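You operate a simulated robot arm through the tools that you are given. There is no shell and no other tool.

You run a simulated two-armed robot. Do the job below in one go: nothing can be reset, and whatever is moved stays where it is left.

## Task
Put the name tag that says "Emre" from the top of the grey table on the top of the trolley and the name tag labelled "Budi" on the top of the low brown carton. Count the green signs on the top of the trolley, then put as many of the battery packs from the top of the trolley on the top of the small table. Take the orange carton and put it on the top of the grey table. Open the top drawer of the front drawer unit, take the green tape roll on the top of the left front desk and put it away inside, then shut the drawer. Open the bottom drawer of the front drawer unit, fetch the small white tub and set it inside, then shut the drawer. Take the white pen and leave it on the top of the left front desk. Close the upper drawer of the small drawer unit. Do these in any order. Set down upright: battery pack, small white tub.

The check looks at the end state, three seconds after you hand in, the way a careful person would. Anything else that was tipped, shoved, dropped, spilled or broken makes it a failure.

## Robot
Two 7-joint arms with three-finger grippers on one trunk, on a base that drives. Base frame: it is fixed to the floor where the robot stands at the start and does not move with it; the origin is under the middle of the robot, x ahead of it, y to its left, z up; the surface under the hand at the start is at about z = 800. Readings come in mm, rad, newtons and seconds.
The left shoulder is at the start at [30, 154, 1036], the right one opposite. With the tool pointing down near the work surface each hand reaches from about 220 to 620 mm from the robot's upright axis, wherever it stands, measured 20 degrees to its own side. Places, roughly: battery pack [500, 1000, 750]; bottom drawer of the front drawer unit [-5000, 1000, 200]; bottom drawer of the front drawer unit inside [-5000, 900, 100]; green sign [500, 500, 750]; green tape roll (7x7x3 cm) [-3200, 1000, 700]; name tag [500, 0, 750]; orange carton [-2250, 1000, 750]; small white tub (8x8x8 cm) [-5200, 1900, 1300]; top drawer of the front drawer unit [-5000, 1000, 500]; top drawer of the front drawer unit inside [-5000, 900, 500]; top of the grey table [600, -300, 800]; top of the left front desk [-2900, 800, 700]; top of the low brown carton [-2600, -2000, 500]; top of the small table [-800, 900, 700]; top of the trolley [600, 700, 800]; upper drawer of the small drawer unit [-4400, 3100, 800]; white pen (2x2x12 cm) [-4400, 2900, 800]. Payload 2.69 kg a hand.
The TCP of each hand is the grasp point between the finger pads, 29 mm short of the fingertips. In the tool frame z runs along the fingers and y along their closing line. Largest opening 120 mm; the body of the gripper starts 78 mm behind the TCP.
Orientation is that of the tool frame in the base frame, as [roll, pitch, yaw] about the fixed x, y, z axes, in that order (R = Rz(yaw) Ry(pitch) Rx(roll)). With the fingers straight down and closing along the base's y, the tool's x points along the base's -x, its y along +y and its z along -z.

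## Interface
- The arms move only by the tool servo_tool. It takes "left_rows", "right_rows" or both (then of equal length, played together; a hand with none holds still); each is a list of rows, each a list of 7 numbers: the shift along the base's x, y, z in mm, then the turn, a rotation vector about the base's x, y, z in rad, then the opening in per cent of the stroke, from 0 (shut) to 100 (fully open). In form: [[x, y, z, wx, wy, wz, claw], ...]. A call has 1 to 20 rows; each row is the pose to reach, as a shift and turn from the pose commanded when the call began. Each row takes 0.2 s and may step no farther than 50 mm and 0.15 rad from the row before; otherwise, or with a gripper value out of range, the whole call is refused. Where a pose cannot be reached the arm comes as near as it can. A force on the tool above 40 N (or 10 N above the force at the start of the call, whichever is more), or a blocked arm, ends the call early, and 0.2 s more pass. Each finger halts on what it meets, pressing with about 41 N; the grip force reading is that of the motor and also rises with nothing between the fingers. The clock runs only during rows and for 0.2 s after the last one: add rows that repeat a pose to give the fingers time. The reply holds the time, the measured pose of the TCP, the force on the tool along the base axes, the opening and the grip force, in the units named above and with some noise, with the torque about the TCP (base axes, N m) and any sound that the robot's microphone picked up.
- Cameras (640 x 400 px; columns grow to the right, rows downward): "scene" is now at [130.8, 2.8, 1194.5]; the picture's right is [0.12, -0.99, 0.00], its down [-0.52, -0.06, -0.85] and it looks along [0.84, 0.10, -0.53] (base axes); focal length 214 px, centre (320, 200). "left" rides on the left gripper at [63, 0, -104] in its tool frame; the picture's right is [0.00, 1.00, 0.00], its down [-0.83, 0.00, -0.56] and it looks along [-0.56, 0.00, 0.83] (tool axes); focal length 275 px, centre (320, 200). "right" rides on the right gripper at [63, 0, -104] in its tool frame; the picture's right is [0.00, 1.00, 0.00], its down [-0.83, 0.00, -0.56] and it looks along [-0.56, 0.00, 0.83] (tool axes); focal length 275 px, centre (320, 200). There is no depth. A picture from a camera that has moved, and an enlarged one, comes with that camera's place and axes in the base frame and with its lens. The place of the scene camera against the robot may be out by one fixed shift of up to 12 mm in any direction.
- grab_frame(camera): a new picture of that camera. No time passes.
- raise_lower(by): slides the trunk up (or, below 0, down) by that many mm; the arms and the scene camera ride with it, the base frame stays. It gives what a move gives, with no picture.
- steer(legs): drives the robot by 1 to 6 legs, each [ahead, left, turn to the left] in mm, mm and rad, along the robot's own axes; the way and the turn of a leg run together, so that a leg with both is an arc; at most 1500 mm and 3.142 rad a leg. The arms and the cameras ride along, it lands a little off, and it stops where it bumps. It gives what a move gives.
- head_to(pan, tilt): turns the head with the scene camera to pan (to the left, within 1.396 rad either way) and tilt (down, from -0.506 to 1.204), counted from straight ahead of the robot. It gives what a move gives.
- inspect(camera, box): a new picture of the part [left, top, right, bottom] of that camera's present view, enlarged. No time passes.
- close_job(): hands the job in; it is judged then, once.

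Nothing tells you exact positions but the pictures and the camera data. Unless the task says otherwise, let go and move clear before handing in.

The tools are called after "Request:" as name(argument=value, ...) on one line, values as JSON. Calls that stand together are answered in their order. servo_tool: Moves the arms, as the interface text tells. Its arguments: {"type":"object","properties":{"left_rows":{"type":"array","items":{"type":"array","items":{"type":"number"}}},"right_rows":{"type":"array","items":{"type":"array","items":{"type":"number"}}}},"required":[]} The other tools are called the same way: raise_lower (by) slides the trunk up or down; steer (legs) drives the base; head_to (pan, tilt) turns the head that bears the scene camera; grab_frame (camera) takes a picture; inspect (camera, box) takes an enlarged picture of a part of a camera's view; close_job () hands the job in.

At the start:

```text
time_s: 0.0
left_ee_pos: [343.3, 218.6, 1143.6]
left_ee_rot: [3.141, 0.001, -3.14]
left_ft_force: [-0.1, 0.3, 0.8]
left_torque: [0.0, 0.03, -0.03]
left_width: 120.0
left_grip_force: 0.2
right_ee_pos: [398.0, -82.8, 1056.9]
right_ee_rot: [-3.142, 0.004, -3.14]
right_ft_force: [-0.8, 0.1, -0.7]
right_torque: [0.0, 0.02, 0.0]
right_width: 120.0
right_grip_force: 0.1
trunk travel left (down, up): [-400.0, 38.0]
robot x, y, heading: [2.0, 2.7, -0.0]
head pan, tilt: [0.122, 0.555]
```

scene: 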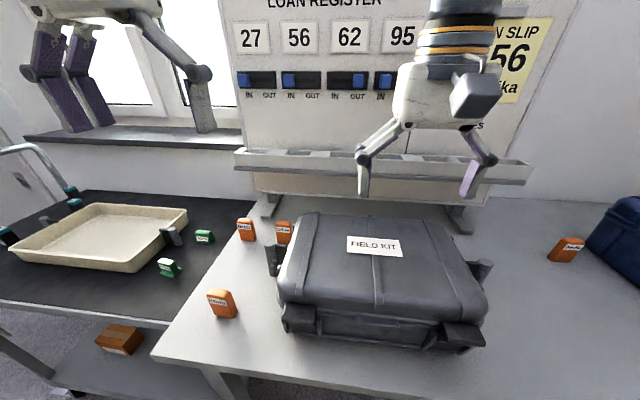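
right: 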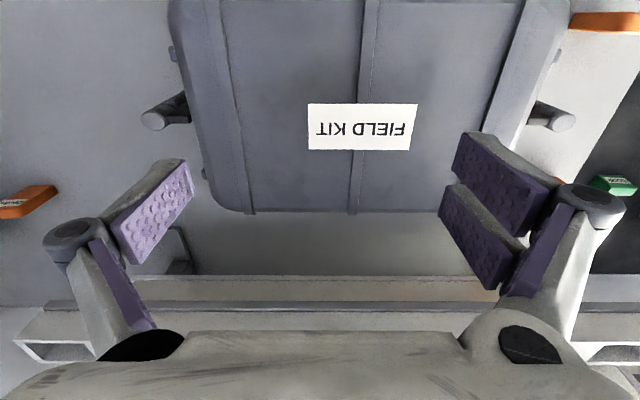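
left: 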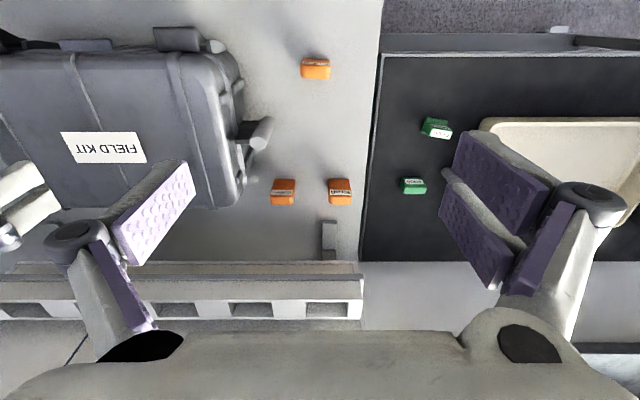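

I see a grey table ahead with a field kit case and orange name tags, and a dark trolley to the left with a tray and green signs. First I look closer at the tags and then around.

Request:
inspect(camera="scene", box=[200, 200, 320, 330])

Request:
inspect(camera="left", box=[250, 40, 470, 220])

Request:
inspect(camera="scene", box=[0, 160, 240, 310])

Request:
inspect(camera="scene", box=[520, 180, 640, 300])

```text
3.08 times, centred on (260, 265) of scene
camera zoom: at [130.8, 2.8, 1194.5], right [0.12, -0.99, 0.0], down [-0.52, -0.06, -0.85], along [0.84, 0.1, -0.53], focal length 660 px, centre (505, 0)
```

zoom: 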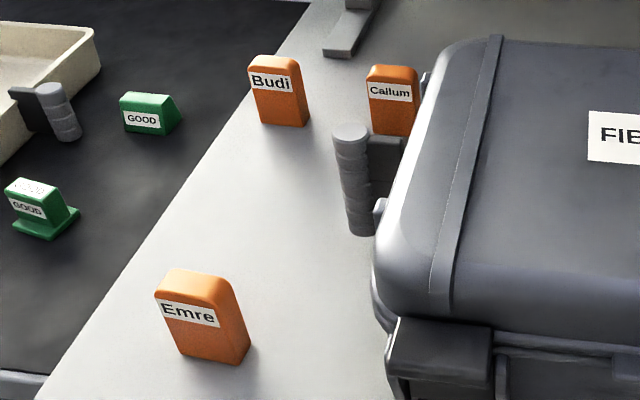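

```text
2.22 times, centred on (360, 130) of left
camera zoom: at [278.6, 219.2, 1247.5], right [0.0, 1.0, 0.0], down [0.83, 0.0, 0.56], along [0.56, 0.0, -0.83], focal length 612 px, centre (231, 356)
```

zoom: 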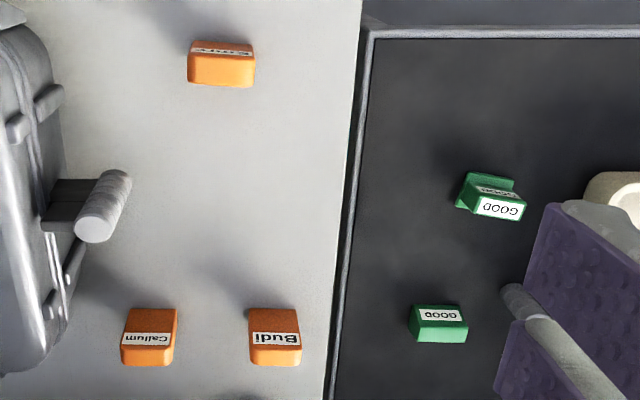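

```text
2.67 times, centred on (120, 235) of scene
camera zoom: at [130.8, 2.8, 1194.5], right [0.12, -0.99, 0.0], down [-0.52, -0.06, -0.85], along [0.84, 0.1, -0.53], focal length 572 px, centre (853, 107)
```

zoom: 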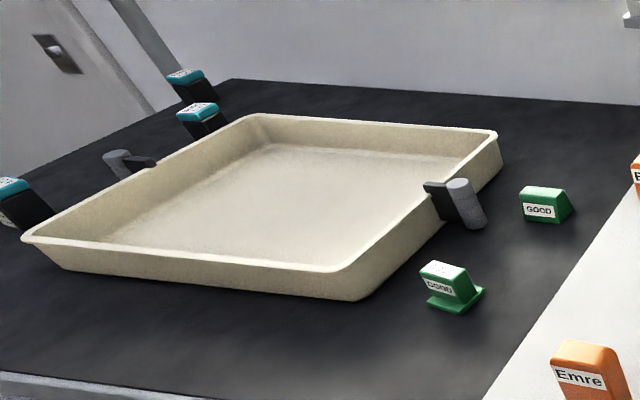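

```text
3.33 times, centred on (580, 240) of scene
camera zoom: at [130.8, 2.8, 1194.5], right [0.12, -0.99, 0.0], down [-0.52, -0.06, -0.85], along [0.84, 0.1, -0.53], focal length 715 px, centre (-547, 67)
```

zoom: 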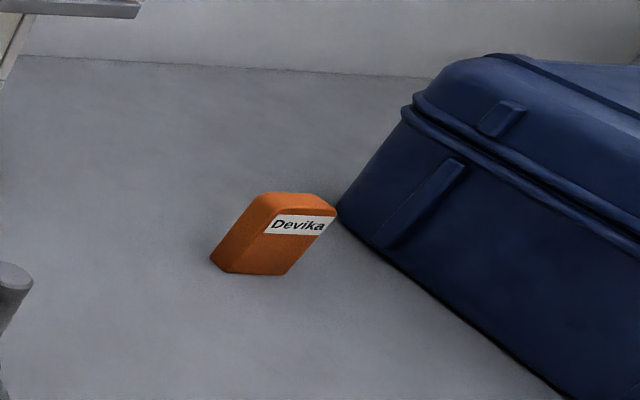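

Two green signs are visible so far, and "Emre", "Budi", "Callum" and "Devika" tags stand on the table. I look to the left over the trolley and the lower areas next.

Request:
head_to(pan=0.9, tilt=0.6)

Request:
grab_frame(camera="scene")

Request:
head_to(pan=1.39, tilt=0.4)

Request:
grab_frame(camera="scene")

Request:
head_to(pan=-1.0, tilt=0.5)

Request:
grab_frame(camera="scene")

```text
time_s: 1.1
left_ee_pos: [342.3, 218.7, 1144.1]
left_ee_rot: [3.141, 0.001, -3.141]
left_ft_force: [-0.8, -0.2, 0.1]
left_torque: [-0.03, 0.0, 0.02]
left_width: 120.1
left_grip_force: 0.1
right_ee_pos: [398.7, -82.1, 1057.3]
right_ee_rot: [3.141, 0.003, 3.141]
right_ft_force: [1.5, 0.3, 0.2]
right_torque: [0.0, 0.03, -0.01]
right_width: 119.9
right_grip_force: 0.1
trunk travel left (down, up): [-400.0, 38.0]
robot x, y, heading: [-1.0, -0.0, -0.001]
head pan, tilt: [0.901, 0.6]
```

```text
taken
camera scene: at [96.8, 61.1, 1190.5], right [0.78, -0.62, 0.0], down [-0.35, -0.44, -0.83], along [0.51, 0.65, -0.56], focal length 214 px, centre (320, 200)
```

scene: 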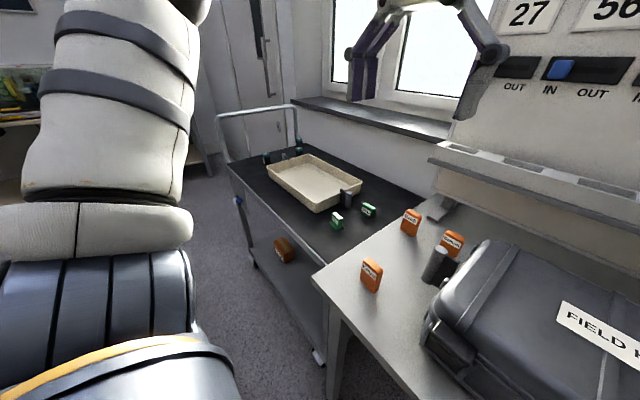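

```text
time_s: 2.0
left_ee_pos: [342.5, 219.5, 1144.3]
left_ee_rot: [-3.141, 0.0, -3.14]
left_ft_force: [-0.2, -0.6, -0.6]
left_torque: [0.04, -0.02, -0.03]
left_width: 120.1
left_grip_force: 0.1
right_ee_pos: [397.4, -82.1, 1058.4]
right_ee_rot: [3.14, 0.004, -3.141]
right_ft_force: [0.8, -1.3, 0.9]
right_torque: [0.02, -0.01, 0.02]
right_width: 120.0
right_grip_force: 0.0
trunk travel left (down, up): [-400.0, 38.0]
robot x, y, heading: [-3.2, 2.5, 0.001]
head pan, tilt: [1.389, 0.4]
```

```text
taken
camera scene: at [58.6, 83.0, 1208.7], right [0.98, -0.18, 0.0], down [-0.07, -0.38, -0.92], along [0.17, 0.91, -0.39], focal length 214 px, centre (320, 200)
```

scene: 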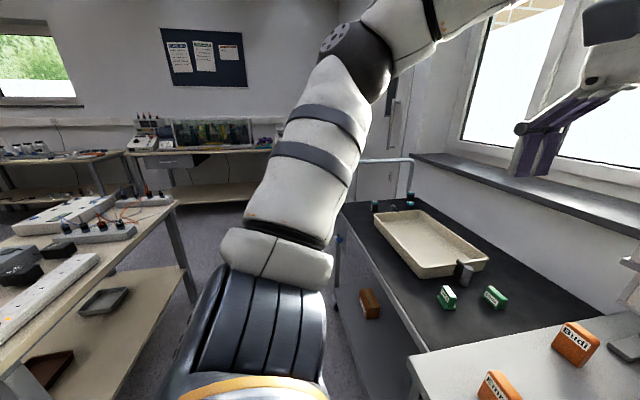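

```text
time_s: 4.2
left_ee_pos: [343.0, 219.3, 1144.8]
left_ee_rot: [3.141, 0.002, -3.14]
left_ft_force: [0.5, -0.4, 0.0]
left_torque: [0.01, 0.0, 0.0]
left_width: 119.9
left_grip_force: 0.0
right_ee_pos: [397.3, -82.6, 1056.8]
right_ee_rot: [3.142, 0.005, 3.141]
right_ft_force: [-0.7, 0.0, -0.5]
right_torque: [-0.01, 0.01, 0.01]
right_width: 119.7
right_grip_force: 0.1
trunk travel left (down, up): [-400.0, 38.0]
robot x, y, heading: [-1.5, -0.5, 0.0]
head pan, tilt: [-1.0, 0.499]
```

```text
taken
camera scene: at [91.0, -84.6, 1199.6], right [-0.84, -0.54, 0.0], down [-0.26, 0.4, -0.88], along [0.47, -0.74, -0.48], focal length 214 px, centre (320, 200)
```

scene: 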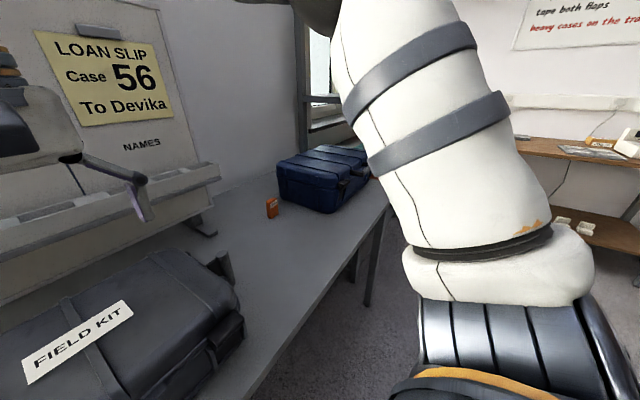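

Emre's tag stands at about (343, 213), almost under the left hand. I lower the left hand for a closer look.

Request:
servo_tool(left_rows=[[0, -5, -50, 0, 0, 0, 100], [0, -5, -100, 0, 0, 0, 100], [0, -5, -150, 0, 0, 0, 100], [0, -5, -190, 0, 0, 0, 100]])

Request:
grab_frame(camera="left")

Request:
head_to(pan=0.4, tilt=0.7)

Request:
grab_frame(camera="scene")

```text
refused: row 1 steps farther than a row can; nothing moved
```

```text
taken
camera left: at [278.6, 219.2, 1247.5], right [0.0, 1.0, 0.0], down [0.83, 0.0, 0.56], along [0.56, 0.0, -0.83], focal length 275 px, centre (320, 200)
```

left: 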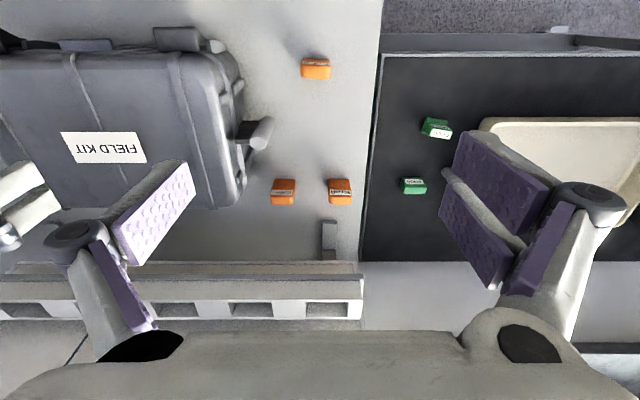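

```text
time_s: 5.8
left_ee_pos: [342.7, 219.6, 1144.5]
left_ee_rot: [3.141, 0.002, 3.142]
left_ft_force: [-0.8, 0.2, 0.2]
left_torque: [0.02, -0.04, 0.01]
left_width: 119.9
left_grip_force: 0.1
right_ee_pos: [395.6, -82.4, 1058.9]
right_ee_rot: [3.141, 0.004, 3.141]
right_ft_force: [0.2, -0.6, 0.1]
right_torque: [0.0, -0.01, 0.03]
right_width: 120.2
right_grip_force: 0.0
trunk travel left (down, up): [-400.0, 38.0]
robot x, y, heading: [0.9, -1.3, -0.0]
head pan, tilt: [0.4, 0.7]
```

```text
taken
camera scene: at [120.1, 24.9, 1181.9], right [0.39, -0.92, 0.0], down [-0.59, -0.25, -0.77], along [0.7, 0.3, -0.64], focal length 214 px, centre (320, 200)
```

scene: 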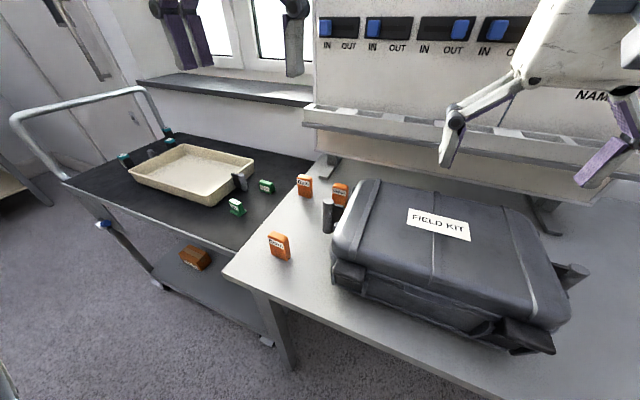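

The step was a hair too long; I repeat with shorter ones.

Request:
servo_tool(left_rows=[[0, 0, -48, 0, 0, 0, 100], [0, 0, -96, 0, 0, 0, 100], [0, 0, -144, 0, 0, 0, 100], [0, -5, -190, 0, 0, 0, 100]])

Request:
grab_frame(camera="left")

Request:
grab_frame(camera="scene")

```text
time_s: 6.8
left_ee_pos: [342.7, 217.9, 956.5]
left_ee_rot: [-3.141, 0.002, -3.14]
left_ft_force: [-0.4, 0.3, -0.3]
left_torque: [-0.01, 0.02, 0.0]
left_width: 119.9
left_grip_force: 0.0
right_ee_pos: [397.6, -82.1, 1057.4]
right_ee_rot: [3.141, 0.004, 3.141]
right_ft_force: [0.5, 0.5, -0.7]
right_torque: [-0.03, 0.0, 0.01]
right_width: 120.1
right_grip_force: 0.0
trunk travel left (down, up): [-400.0, 38.0]
robot x, y, heading: [0.4, -0.4, -0.003]
head pan, tilt: [0.4, 0.7]
```

```text
taken
camera left: at [278.2, 217.3, 1059.5], right [0.0, 1.0, 0.0], down [0.83, 0.0, 0.56], along [0.56, 0.0, -0.83], focal length 275 px, centre (320, 200)
```

left: 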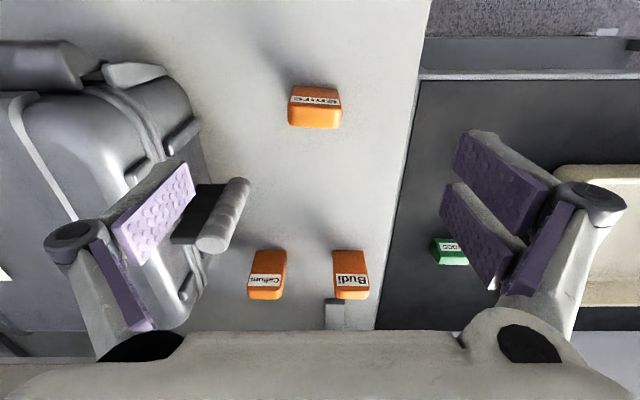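

```text
taken
camera scene: at [120.3, 24.9, 1181.8], right [0.39, -0.92, 0.0], down [-0.59, -0.25, -0.76], along [0.7, 0.3, -0.64], focal length 214 px, centre (320, 200)
```

scene: 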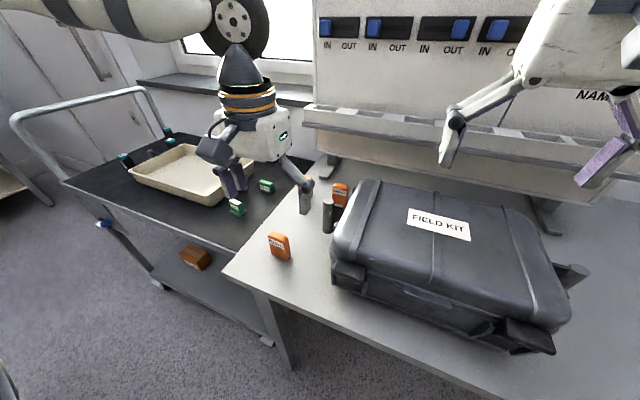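

The tag is about 40×20×60 mm, centred near (341, 213). I lower the open fingers around it and close.

Request:
servo_tool(left_rows=[[-1, -3, -40, 0, 0, 0, 80], [-2, -4, -80, 0, 0, 0, 80], [-2, -4, -100, 0, 0, 0, 80], [-2, -4, -118, 0, 0, 0, 80], [-2, -4, -118, 0, 0, 0, 80]])

Request:
grab_frame(camera="left")

Request:
inspect(camera="scene", box=[200, 140, 360, 300])

```text
time_s: 8.0
left_ee_pos: [339.7, 211.7, 836.0]
left_ee_rot: [-3.141, 0.003, -3.139]
left_ft_force: [0.0, 0.0, -0.2]
left_torque: [0.01, 0.03, -0.01]
left_width: 95.9
left_grip_force: 0.0
right_ee_pos: [398.0, -82.3, 1056.6]
right_ee_rot: [-3.141, 0.003, 3.142]
right_ft_force: [0.2, 0.0, 0.9]
right_torque: [-0.02, -0.01, 0.06]
right_width: 120.0
right_grip_force: 0.0
trunk travel left (down, up): [-400.0, 38.0]
robot x, y, heading: [0.9, -2.2, -0.0]
head pan, tilt: [0.4, 0.7]
```

```text
taken
camera left: at [277.2, 213.4, 939.2], right [0.0, 1.0, 0.0], down [0.83, 0.0, 0.56], along [0.56, 0.0, -0.83], focal length 275 px, centre (320, 200)
```

left: 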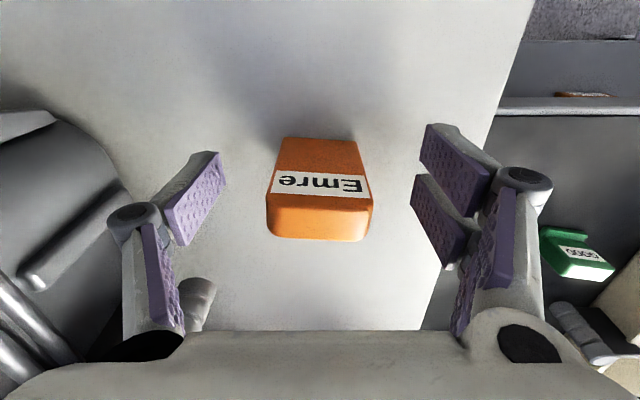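

```text
2.50 times, centred on (280, 220) of scene
camera zoom: at [119.9, 25.1, 1181.9], right [0.39, -0.92, 0.0], down [-0.59, -0.25, -0.77], along [0.7, 0.3, -0.64], focal length 536 px, centre (420, 150)
```

zoom: 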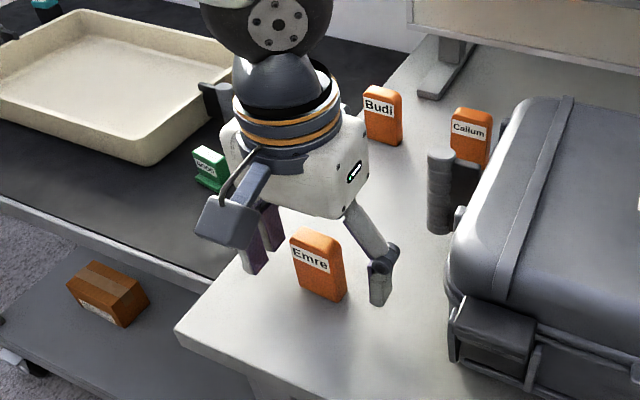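

The tag sits between the fingers; I close, let them settle and lift.

Request:
servo_tool(left_rows=[[0, 0, 0, 0, 0, 0, 20], [0, 0, 0, 0, 0, 0, 20], [0, 0, 0, 0, 0, 0, 20], [0, 0, 20, 0, 0, 0, 20], [0, 0, 60, 0, 0, 0, 20], [0, 0, 105, 0, 0, 0, 20], [0, 0, 140, 0, 0, 0, 20]])

Request:
grab_frame(camera="left")

Request:
grab_frame(camera="scene")

```text
time_s: 9.6
left_ee_pos: [339.8, 213.1, 976.5]
left_ee_rot: [-3.14, 0.001, -3.139]
left_ft_force: [0.4, -0.5, 0.4]
left_torque: [0.04, 0.03, -0.01]
left_width: 39.4
left_grip_force: 40.8
right_ee_pos: [396.1, -82.4, 1057.7]
right_ee_rot: [3.141, 0.003, 3.142]
right_ft_force: [1.1, 0.4, 0.0]
right_torque: [0.03, 0.0, 0.03]
right_width: 119.9
right_grip_force: 0.1
trunk travel left (down, up): [-400.0, 38.0]
robot x, y, heading: [-1.6, -3.4, 0.002]
head pan, tilt: [0.4, 0.7]
```

```text
taken
camera left: at [275.9, 213.6, 1080.3], right [0.0, 1.0, 0.0], down [0.83, 0.0, 0.56], along [0.56, 0.0, -0.83], focal length 275 px, centre (320, 200)
```

left: 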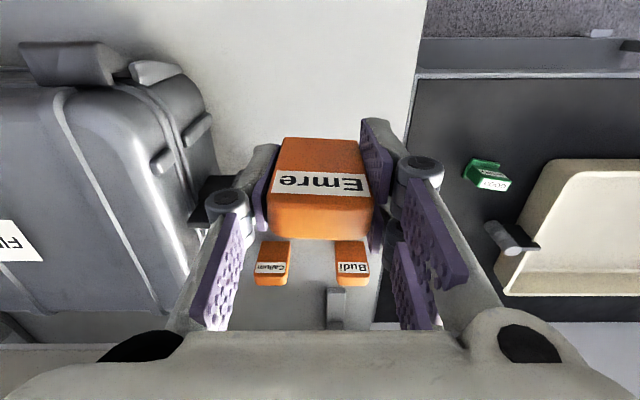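

```text
taken
camera scene: at [120.0, 25.1, 1181.9], right [0.39, -0.92, 0.0], down [-0.59, -0.25, -0.76], along [0.7, 0.3, -0.64], focal length 214 px, centre (320, 200)
```

scene: 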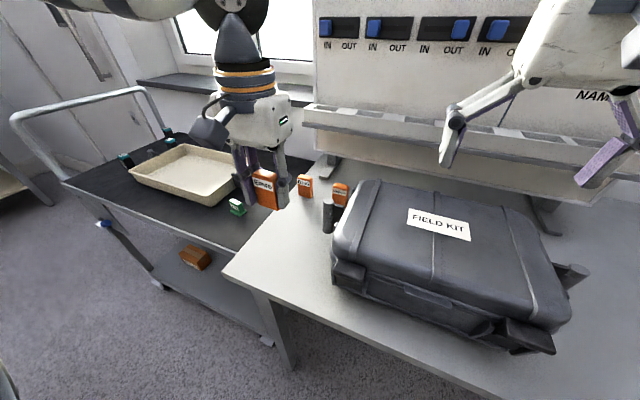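

Emre is held. I carry it over the free front strip of the trolley, near (372, 380), and look before lowering.

Request:
servo_tool(left_rows=[[8, 42, 0, 0, 0, 0, 20], [16, 84, 0, 0, 0, 0, 20], [24, 126, 0, 0, 0, 0, 20], [32, 166, 0, 0, 0, 0, 20], [32, 166, -40, 0, 0, 0, 20], [32, 166, -80, 0, 0, 0, 20], [32, 166, -80, 0, 0, 0, 20]])

Request:
grab_frame(camera="left")

Request:
inspect(camera="scene", box=[40, 100, 360, 300])

```text
time_s: 11.2
left_ee_pos: [373.6, 375.1, 895.9]
left_ee_rot: [-3.141, 0.001, -3.139]
left_ft_force: [-0.8, -0.1, -0.3]
left_torque: [0.0, -0.02, -0.03]
left_width: 39.1
left_grip_force: 41.2
right_ee_pos: [396.2, -82.6, 1057.8]
right_ee_rot: [3.14, 0.006, -3.141]
right_ft_force: [-0.2, -0.4, -0.2]
right_torque: [-0.03, 0.0, 0.02]
right_width: 119.8
right_grip_force: 0.0
trunk travel left (down, up): [-400.0, 38.0]
robot x, y, heading: [1.4, -1.3, 0.003]
head pan, tilt: [0.4, 0.7]
```

```text
taken
camera left: at [309.6, 376.1, 999.3], right [0.0, 1.0, 0.0], down [0.83, 0.0, 0.56], along [0.56, 0.0, -0.83], focal length 275 px, centre (320, 200)
```

left: 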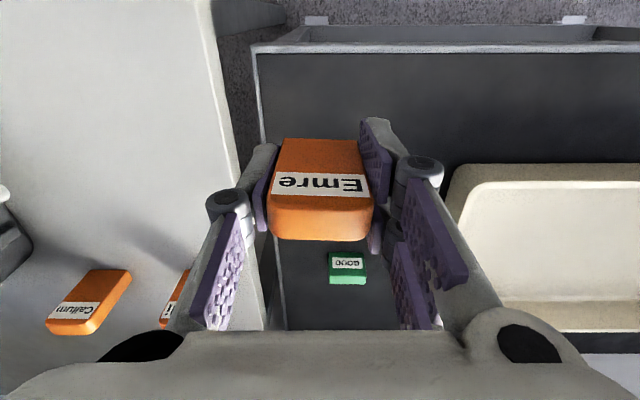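

```text
2.00 times, centred on (200, 200) of scene
camera zoom: at [120.0, 24.9, 1181.9], right [0.39, -0.92, 0.0], down [-0.59, -0.25, -0.77], along [0.7, 0.3, -0.64], focal length 429 px, centre (560, 200)
```

zoom: 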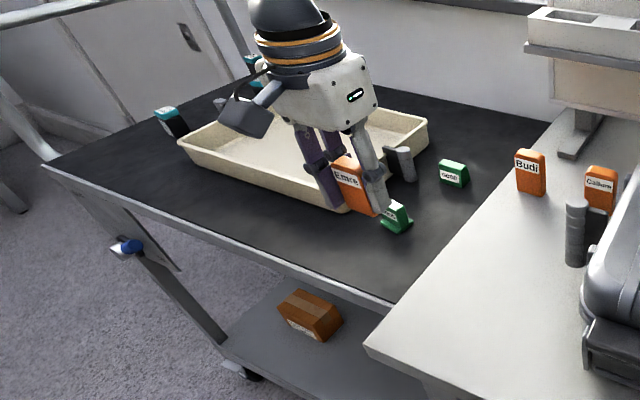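

The tag is above the clear strip with sign 1 farther back. I lower gently toward the surface.

Request:
servo_tool(left_rows=[[0, 0, -30, 0, 0, 0, 20], [0, 0, -55, 0, 0, 0, 20], [0, 0, -60, 0, 0, 0, 20], [0, 0, -63, 0, 0, 0, 20], [0, 0, -66, 0, 0, 0, 20], [0, 0, -68, 0, 0, 0, 20]])

Request:
inspect(camera="scene", box=[140, 130, 300, 250])

Request:
grab_frame(camera="left")

```text
time_s: 12.6
left_ee_pos: [372.7, 376.3, 828.7]
left_ee_rot: [-3.141, 0.001, -3.139]
left_ft_force: [0.2, 0.4, 0.2]
left_torque: [0.0, 0.04, -0.02]
left_width: 39.0
left_grip_force: 41.3
right_ee_pos: [397.2, -82.6, 1056.9]
right_ee_rot: [3.14, 0.005, 3.141]
right_ft_force: [0.8, 0.0, 0.6]
right_torque: [-0.01, 0.02, 0.02]
right_width: 120.0
right_grip_force: 0.0
trunk travel left (down, up): [-400.0, 38.0]
robot x, y, heading: [-0.5, -2.9, -0.001]
head pan, tilt: [0.4, 0.7]
```

```text
3.33 times, centred on (220, 190) of scene
camera zoom: at [120.1, 24.9, 1181.9], right [0.39, -0.92, 0.0], down [-0.59, -0.25, -0.76], along [0.7, 0.3, -0.64], focal length 715 px, centre (653, 233)
```

zoom: 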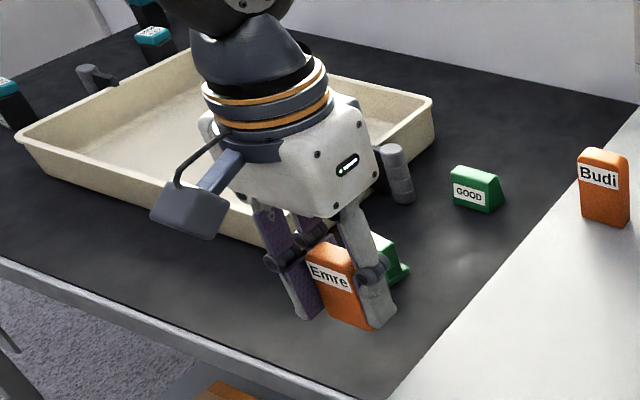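

```text
taken
camera left: at [309.3, 375.7, 931.6], right [0.0, 1.0, 0.0], down [0.83, 0.0, 0.56], along [0.56, 0.0, -0.83], focal length 275 px, centre (320, 200)
```

left: 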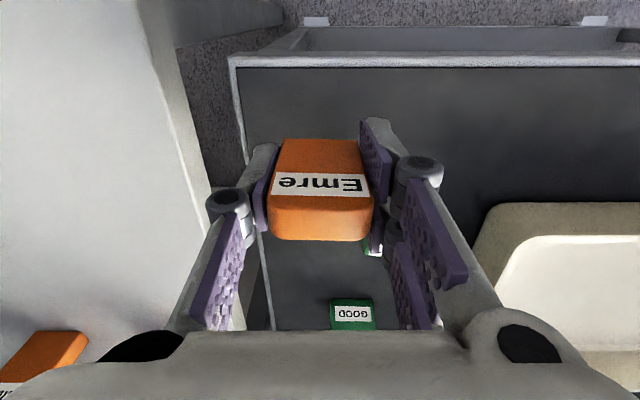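

The surface looks to be around z 780; I continue down in small steps until contact shows.

Request:
servo_tool(left_rows=[[-3, 8, 0, 0, 0, 0, 20], [-3, 8, -4, 0, 0, 0, 20], [-3, 8, -7, 0, 0, 0, 20], [-3, 8, -9, 0, 0, 0, 20], [-3, 8, -11, 0, 0, 0, 20], [-3, 8, -11, 0, 0, 0, 20]])

Request:
grab_frame(camera="left")

Request:
inspect(camera="scene", box=[180, 160, 280, 235])

```text
time_s: 14.0
left_ee_pos: [369.5, 383.9, 816.7]
left_ee_rot: [-3.141, 0.001, -3.141]
left_ft_force: [0.9, 0.0, -1.3]
left_torque: [-0.05, -0.02, 0.0]
left_width: 39.1
left_grip_force: 41.5
right_ee_pos: [396.8, -82.8, 1057.5]
right_ee_rot: [-3.141, 0.005, 3.142]
right_ft_force: [-0.2, 0.1, 0.3]
right_torque: [-0.03, 0.01, 0.05]
right_width: 119.9
right_grip_force: 0.0
trunk travel left (down, up): [-400.0, 38.0]
robot x, y, heading: [1.0, 3.7, -0.001]
head pan, tilt: [0.4, 0.7]
```

```text
taken
camera left: at [305.9, 384.7, 920.5], right [0.0, 1.0, 0.0], down [0.83, 0.0, 0.56], along [0.56, 0.0, -0.83], focal length 275 px, centre (320, 200)
```

left: 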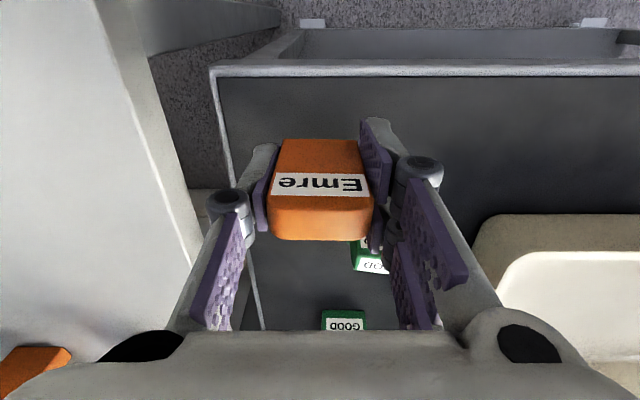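

```text
5.33 times, centred on (230, 198) of scene
camera zoom: at [120.1, 25.0, 1181.9], right [0.39, -0.92, 0.0], down [-0.59, -0.25, -0.76], along [0.7, 0.3, -0.64], focal length 1144 px, centre (800, 213)
```

zoom: 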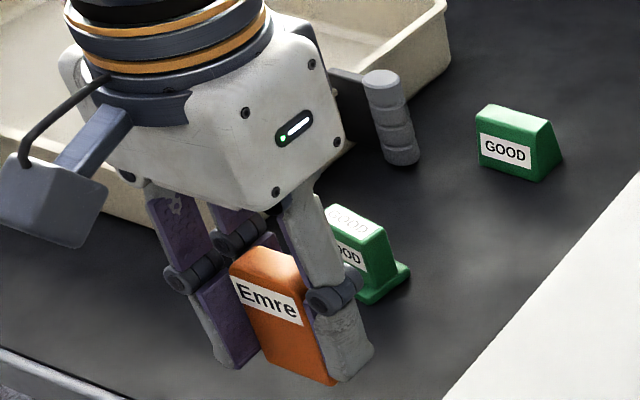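

Still no contact; I go a few millimetres lower step by step.

Request:
servo_tool(left_rows=[[0, 0, -2, 0, 0, 0, 20], [0, 0, -4, 0, 0, 0, 20], [0, 0, -6, 0, 0, 0, 20], [0, 0, -6, 0, 0, 0, 20]])

```text
time_s: 15.0
left_ee_pos: [370.2, 383.8, 812.7]
left_ee_rot: [3.14, 0.002, -3.139]
left_ft_force: [-0.1, -0.5, 0.1]
left_torque: [-0.01, 0.0, 0.01]
left_width: 38.9
left_grip_force: 41.6
right_ee_pos: [397.3, -82.2, 1058.2]
right_ee_rot: [3.141, 0.004, -3.141]
right_ft_force: [0.1, -0.8, -0.1]
right_torque: [-0.02, -0.02, -0.02]
right_width: 120.0
right_grip_force: 0.1
trunk travel left (down, up): [-400.0, 38.0]
robot x, y, heading: [0.4, 0.6, 0.0]
head pan, tilt: [0.4, 0.7]
```

No contact yet; continuing slowly.

Request:
servo_tool(left_rows=[[0, 0, -2, 0, 0, 0, 20], [0, 0, -4, 0, 0, 0, 20], [0, 0, -6, 0, 0, 0, 20], [0, 0, -6, 0, 0, 0, 20]])

Request:
inspect(camera="scene", box=[180, 160, 280, 235])

```text
time_s: 16.0
left_ee_pos: [369.0, 384.9, 806.7]
left_ee_rot: [3.141, 0.0, -3.139]
left_ft_force: [0.2, -0.3, 0.0]
left_torque: [0.03, -0.03, -0.03]
left_width: 38.7
left_grip_force: 40.7
right_ee_pos: [398.8, -82.8, 1057.0]
right_ee_rot: [-3.141, 0.004, -3.14]
right_ft_force: [-0.9, 0.2, -0.2]
right_torque: [-0.01, -0.01, -0.04]
right_width: 120.0
right_grip_force: 0.1
trunk travel left (down, up): [-400.0, 38.0]
robot x, y, heading: [-1.3, -2.8, 0.0]
head pan, tilt: [0.4, 0.7]
```

```text
5.33 times, centred on (230, 198) of scene
camera zoom: at [120.1, 25.0, 1181.9], right [0.39, -0.92, 0.0], down [-0.59, -0.25, -0.76], along [0.7, 0.3, -0.64], focal length 1144 px, centre (800, 213)
```

zoom: 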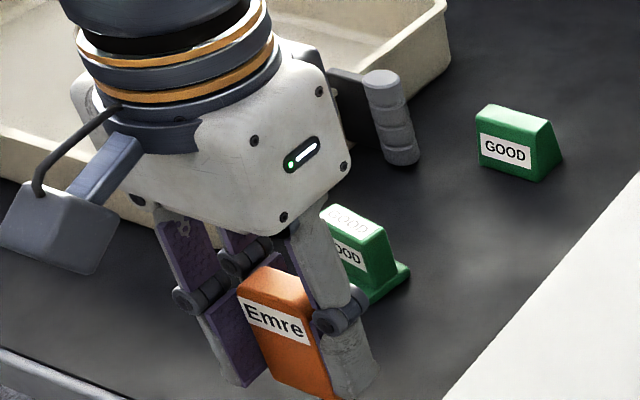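

No contact yet; going on in 2 mm rows, which stop by themselves on contact.

Request:
servo_tool(left_rows=[[0, 0, -2, 0, 0, 0, 20], [0, 0, -4, 0, 0, 0, 20], [0, 0, -6, 0, 0, 0, 20], [0, 0, -8, 0, 0, 0, 20], [0, 0, -8, 0, 0, 0, 20]])

Request:
grab_frame(camera="left")

```text
time_s: 17.2
left_ee_pos: [369.0, 383.7, 798.0]
left_ee_rot: [3.14, 0.003, -3.14]
left_ft_force: [0.5, -0.1, 0.2]
left_torque: [0.0, 0.0, -0.02]
left_width: 39.0
left_grip_force: 41.0
right_ee_pos: [397.7, -82.0, 1057.0]
right_ee_rot: [-3.141, 0.005, -3.141]
right_ft_force: [-0.1, -0.6, 0.3]
right_torque: [-0.02, 0.02, -0.01]
right_width: 119.9
right_grip_force: 0.0
trunk travel left (down, up): [-400.0, 38.0]
robot x, y, heading: [1.4, 0.1, 0.005]
head pan, tilt: [0.4, 0.7]
```

```text
taken
camera left: at [305.6, 383.2, 900.4], right [0.0, 1.0, 0.0], down [0.83, 0.0, 0.56], along [0.56, 0.0, -0.83], focal length 275 px, centre (320, 200)
```

left: 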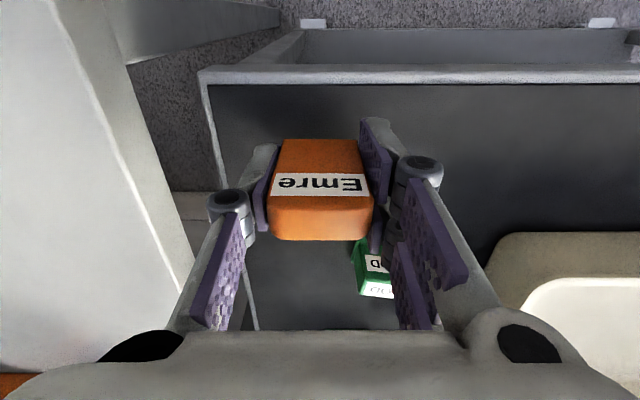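

Several views now put the trolley top near z 747, so about 15 mm remain. I continue down carefully.

Request:
servo_tool(left_rows=[[0, 0, -3, 0, 0, 0, 20], [0, 0, -6, 0, 0, 0, 20], [0, 0, -8, 0, 0, 0, 20], [0, 0, -10, 0, 0, 0, 20], [0, 0, -12, 0, 0, 0, 20], [0, 0, -14, 0, 0, 0, 20], [0, 0, -16, 0, 0, 0, 20], [0, 0, -18, 0, 0, 0, 20]])

Request:
inspect(camera="scene", box=[180, 160, 280, 235])

```text
time_s: 19.0
left_ee_pos: [369.4, 383.0, 782.0]
left_ee_rot: [3.141, 0.011, -3.139]
left_ft_force: [0.2, 2.0, 38.2]
left_torque: [0.03, 0.03, -0.04]
left_width: 39.2
left_grip_force: 40.3
right_ee_pos: [395.7, -84.1, 1058.5]
right_ee_rot: [3.139, 0.006, -3.141]
right_ft_force: [0.3, -0.5, 0.4]
right_torque: [-0.01, 0.01, -0.01]
right_width: 120.0
right_grip_force: 0.0
trunk travel left (down, up): [-400.0, 38.0]
robot x, y, heading: [-4.2, -1.9, 0.001]
head pan, tilt: [0.4, 0.7]
```

```text
5.33 times, centred on (230, 198) of scene
camera zoom: at [118.3, 23.3, 1182.5], right [0.39, -0.92, 0.0], down [-0.59, -0.25, -0.77], along [0.71, 0.3, -0.64], focal length 1144 px, centre (800, 213)
```

zoom: 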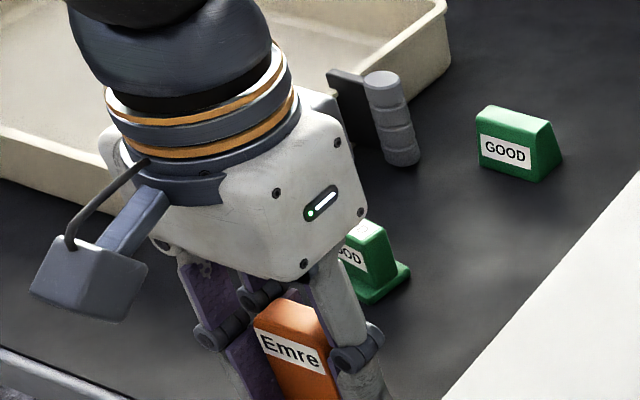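

Contact: the tag stands on the trolley (surface about z 746). I relieve the press slightly and open a little.

Request:
servo_tool(left_rows=[[0, 0, 2, 0, 0, 0, 20], [0, 0, 2, 0, 0, 0, 40], [0, 0, 2, 0, 0, 0, 50], [0, 0, 2, 0, 0, 0, 50]])

Request:
inspect(camera="scene", box=[180, 160, 280, 235])

Request:
grab_frame(camera="left")

```text
time_s: 20.0
left_ee_pos: [367.9, 383.8, 781.6]
left_ee_rot: [3.141, 0.0, -3.14]
left_ft_force: [0.5, -0.2, 1.1]
left_torque: [-0.02, 0.02, 0.01]
left_width: 59.9
left_grip_force: 0.0
right_ee_pos: [398.3, -82.5, 1056.1]
right_ee_rot: [3.141, 0.003, 3.14]
right_ft_force: [-0.5, -0.6, -0.8]
right_torque: [-0.01, -0.01, 0.01]
right_width: 119.8
right_grip_force: 0.1
trunk travel left (down, up): [-400.0, 38.0]
robot x, y, heading: [1.5, -3.5, -0.003]
head pan, tilt: [0.4, 0.7]
```

```text
5.33 times, centred on (230, 198) of scene
camera zoom: at [120.2, 25.0, 1181.8], right [0.39, -0.92, 0.0], down [-0.59, -0.25, -0.76], along [0.7, 0.3, -0.64], focal length 1144 px, centre (800, 213)
```

zoom: 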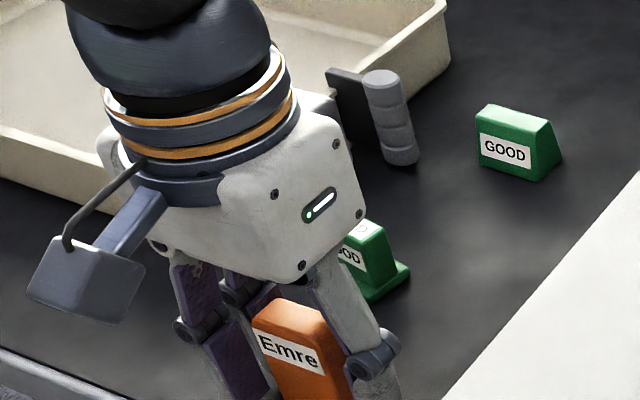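

```text
taken
camera left: at [305.1, 384.4, 884.1], right [0.0, 1.0, 0.0], down [0.83, 0.0, 0.56], along [0.56, 0.0, -0.83], focal length 275 px, centre (320, 200)
```

left: 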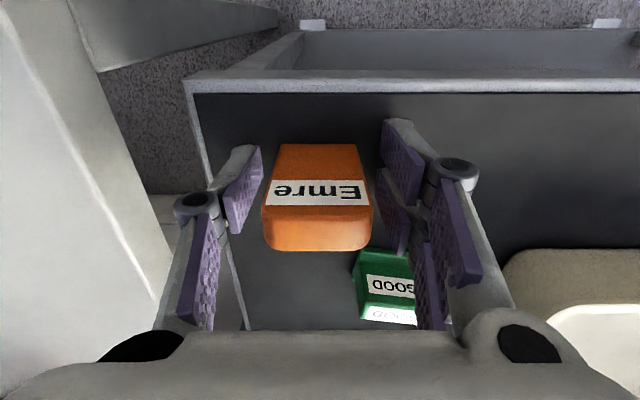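

Emre stands upright on the trolley. I lift the left hand straight up and then look at the Budi tag and the rail above it.

Request:
servo_tool(left_rows=[[0, 0, 30, 0, 0, 0, 50], [0, 0, 75, 0, 0, 0, 50], [0, 0, 120, 0, 0, 0, 50], [0, -30, 160, 0, 0, 0, 60], [0, -70, 190, 0, 0, 0, 60], [-10, -110, 215, 0, 0, 0, 60], [-30, -110, 260, 0, 0, 0, 60]])

Request:
grab_frame(camera="left")

Request:
grab_frame(camera="scene")

```text
time_s: 21.6
left_ee_pos: [372.7, 306.2, 1038.8]
left_ee_rot: [-3.123, -0.008, -3.134]
left_ft_force: [0.1, -0.4, 0.6]
left_torque: [0.02, -0.02, 0.0]
left_width: 72.0
left_grip_force: 0.1
left hand out of reach, approached as far as the arm can: row 6, 7
right_ee_pos: [398.0, -82.2, 1058.4]
right_ee_rot: [3.141, 0.003, -3.141]
right_ft_force: [-0.4, -0.2, -1.0]
right_torque: [0.01, -0.03, -0.02]
right_width: 119.8
right_grip_force: 0.1
trunk travel left (down, up): [-400.0, 38.0]
robot x, y, heading: [1.7, 1.4, 0.002]
head pan, tilt: [0.4, 0.7]
```

```text
taken
camera left: at [310.4, 308.7, 1142.1], right [0.0, 1.0, -0.02], down [0.83, 0.01, 0.55], along [0.55, -0.01, -0.83], focal length 275 px, centre (320, 200)
```

left: 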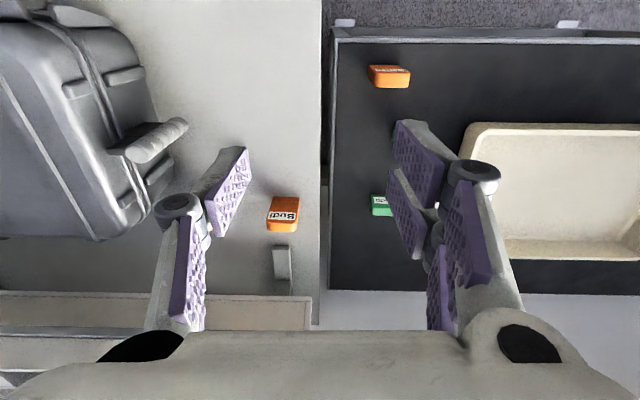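

```text
taken
camera scene: at [127.7, 25.7, 1211.7], right [0.36, -0.93, 0.0], down [-0.33, -0.13, -0.93], along [0.87, 0.34, -0.36], focal length 214 px, centre (320, 200)
```

scene: 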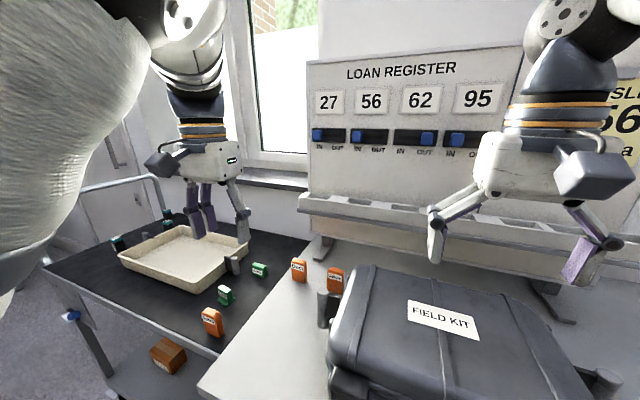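

The arm seems to have nudged the head aside. I move the left hand forward and away from the head, then re-aim the head and look again.

Request:
servo_tool(left_rows=[[20, 10, -20, 0, 0, 0, 60], [45, 10, -40, 0, 0, 0, 60], [70, 5, -50, 0, 0, 0, 60], [70, 5, -50, 0, 0, 0, 60]])

Request:
head_to(pan=0.45, tilt=0.45)

Request:
grab_frame(camera="scene")

Request:
grab_frame(camera="left")

```text
time_s: 22.6
left_ee_pos: [443.2, 309.0, 993.9]
left_ee_rot: [-3.141, 0.005, -3.139]
left_ft_force: [-0.5, -0.5, 0.3]
left_torque: [0.01, 0.0, -0.01]
left_width: 71.8
left_grip_force: 0.1
right_ee_pos: [397.1, -82.0, 1056.9]
right_ee_rot: [3.141, 0.004, -3.141]
right_ft_force: [0.9, 0.3, 0.1]
right_torque: [-0.02, -0.03, -0.01]
right_width: 120.2
right_grip_force: 0.1
trunk travel left (down, up): [-400.0, 38.0]
robot x, y, heading: [-0.6, -0.3, -0.001]
head pan, tilt: [0.4, 0.7]
```

```text
time_s: 23.3
left_ee_pos: [443.4, 307.6, 993.5]
left_ee_rot: [-3.141, 0.001, -3.141]
left_ft_force: [0.6, -0.1, -0.8]
left_torque: [-0.01, -0.01, 0.0]
left_width: 71.9
left_grip_force: 0.0
right_ee_pos: [398.4, -81.7, 1057.6]
right_ee_rot: [-3.141, 0.004, 3.142]
right_ft_force: [-0.2, 0.5, 0.0]
right_torque: [0.0, 0.02, -0.01]
right_width: 120.0
right_grip_force: 0.0
trunk travel left (down, up): [-400.0, 38.0]
robot x, y, heading: [3.0, 0.9, -0.003]
head pan, tilt: [0.45, 0.45]
```

```text
taken
camera scene: at [124.6, 31.9, 1204.0], right [0.44, -0.9, 0.0], down [-0.39, -0.19, -0.9], along [0.81, 0.39, -0.44], focal length 214 px, centre (320, 200)
```

scene: 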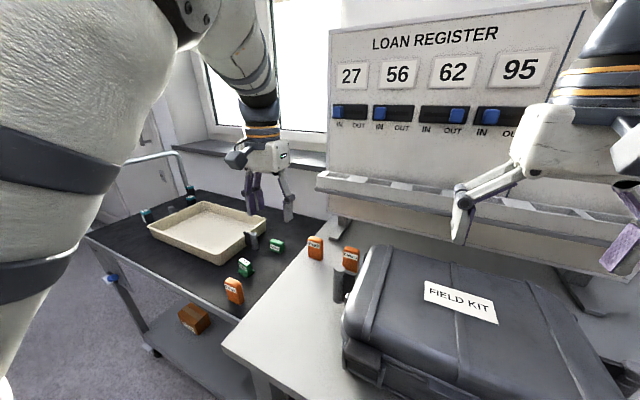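

```text
taken
camera left: at [380.5, 308.3, 1096.6], right [0.0, 1.0, 0.0], down [0.83, 0.0, 0.56], along [0.56, 0.0, -0.83], focal length 275 px, centre (320, 200)
```

left: 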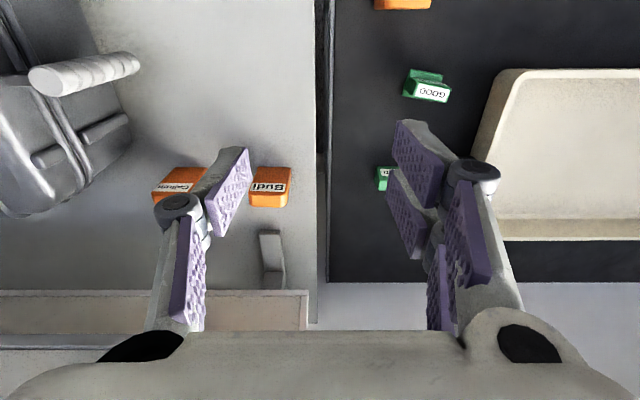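

Budi stands at about (541, 248). I zoom in to judge how far the rail above it overhangs.

Request:
inspect(camera="scene", box=[280, 150, 440, 270])

Request:
inspect(camera="scene", box=[80, 170, 300, 320])

```text
3.33 times, centred on (360, 210) of scene
camera zoom: at [124.6, 31.9, 1204.0], right [0.44, -0.9, 0.0], down [-0.39, -0.19, -0.9], along [0.81, 0.39, -0.44], focal length 715 px, centre (187, 167)
```

zoom: 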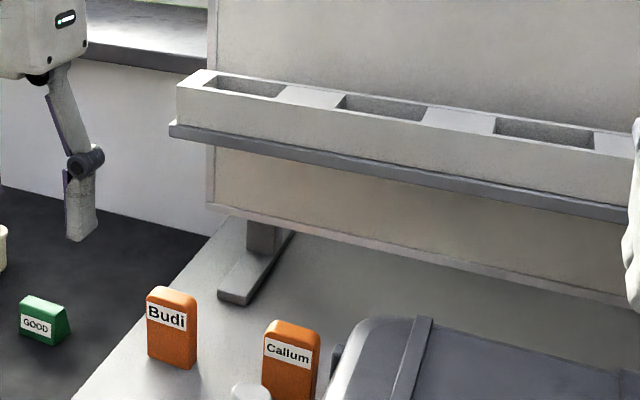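

```text
2.67 times, centred on (190, 245) of scene
camera zoom: at [124.6, 31.9, 1204.0], right [0.44, -0.9, 0.0], down [-0.39, -0.19, -0.9], along [0.81, 0.39, -0.44], focal length 572 px, centre (667, 80)
```

zoom: 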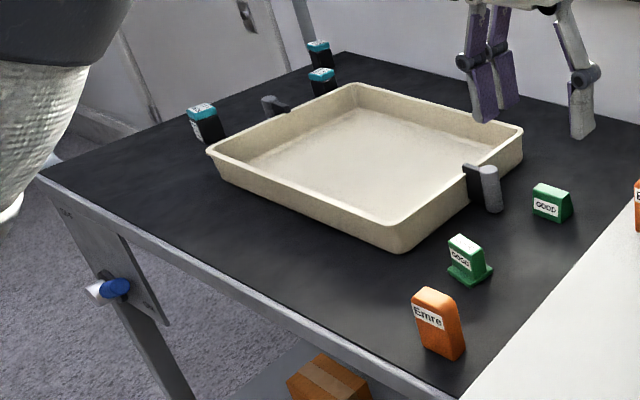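

The rail is at about x 645 and z 950, so a vertical grasp on Budi is safe. I'll use the right hand for Budi: drive 330 mm left first (left hand is high over the trolley).

Request:
steer(legs=[[0, 330, 0]])

Request:
grab_frame(camera="right")

Request:
grab_frame(camera="scene")

```text
time_s: 26.5
left_ee_pos: [445.3, 644.5, 993.8]
left_ee_rot: [-3.141, 0.001, 3.141]
left_ft_force: [-0.4, 0.4, -0.4]
left_torque: [0.03, -0.02, -0.03]
left_width: 71.8
left_grip_force: 0.1
right_ee_pos: [395.5, 253.7, 1056.9]
right_ee_rot: [3.141, 0.004, 3.141]
right_ft_force: [-0.3, 0.0, 0.0]
right_torque: [-0.01, 0.0, -0.02]
right_width: 119.9
right_grip_force: 0.1
trunk travel left (down, up): [-400.0, 38.0]
robot x, y, heading: [-4.1, 339.3, -0.001]
head pan, tilt: [0.45, 0.45]
```

```text
taken
camera right: at [333.7, 254.2, 1161.8], right [0.0, 1.0, 0.0], down [0.83, 0.0, 0.56], along [0.56, 0.0, -0.83], focal length 275 px, centre (320, 200)
```

right: 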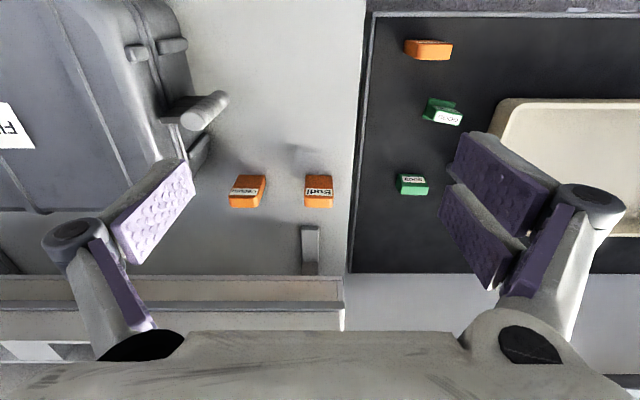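

```text
taken
camera scene: at [124.8, 368.6, 1204.1], right [0.43, -0.9, 0.0], down [-0.39, -0.19, -0.9], along [0.81, 0.39, -0.44], focal length 214 px, centre (320, 200)
```

scene: 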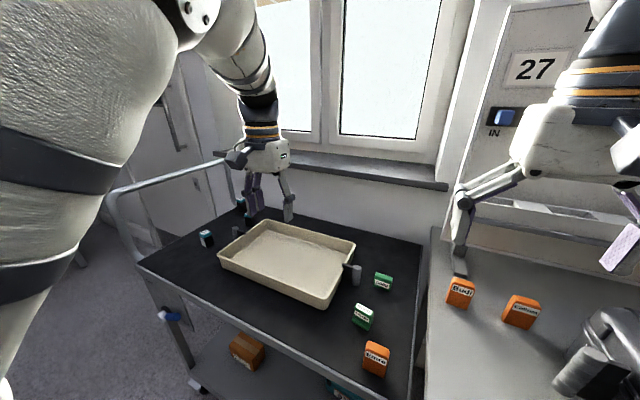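

Budi is at about (543, 252) in this frame. The right hand moves over it at z≈930 with a reduced opening.

Request:
servo_tool(right_rows=[[35, 0, -20, 0, 0, 0, 80], [70, 0, -45, 0, 0, 0, 70], [105, 0, -75, 0, 0, 0, 70], [135, 0, -105, 0, 0, 0, 70], [147, -1, -127, 0, 0, 0, 70], [147, -1, -127, 0, 0, 0, 70]])

Request:
grab_frame(camera="right")

Request:
grab_frame(camera="scene")

```text
time_s: 27.9
left_ee_pos: [444.6, 643.5, 993.9]
left_ee_rot: [3.14, 0.001, -3.141]
left_ft_force: [-0.1, 0.2, -0.2]
left_torque: [0.03, 0.01, -0.02]
left_width: 71.7
left_grip_force: 0.2
right_ee_pos: [543.1, 251.7, 933.1]
right_ee_rot: [-3.141, 0.003, 3.141]
right_ft_force: [-0.8, 0.3, -0.6]
right_torque: [-0.01, -0.01, -0.02]
right_width: 84.1
right_grip_force: 0.0
trunk travel left (down, up): [-400.0, 38.0]
robot x, y, heading: [-0.4, 334.4, -0.002]
head pan, tilt: [0.45, 0.45]
```

```text
taken
camera right: at [479.2, 252.0, 1036.9], right [0.0, 1.0, 0.0], down [0.83, 0.0, 0.56], along [0.56, 0.0, -0.83], focal length 275 px, centre (320, 200)
```

right: 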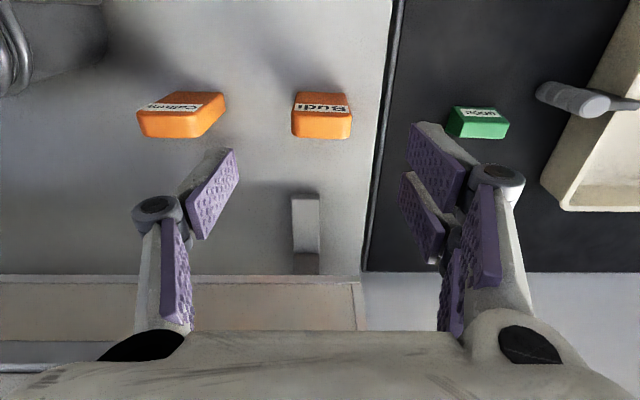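

```text
taken
camera scene: at [124.6, 368.4, 1204.1], right [0.43, -0.9, 0.0], down [-0.39, -0.19, -0.9], along [0.81, 0.39, -0.44], focal length 214 px, centre (320, 200)
```

scene: 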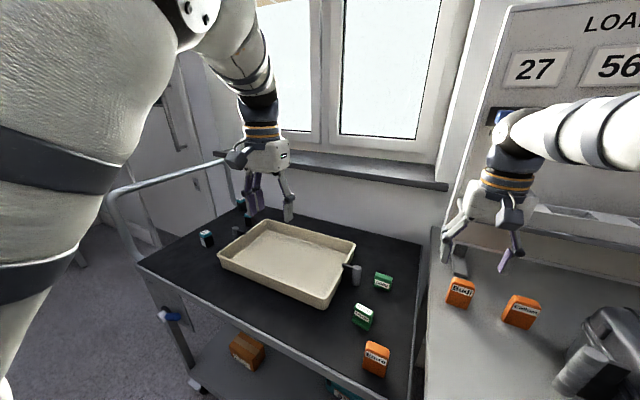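

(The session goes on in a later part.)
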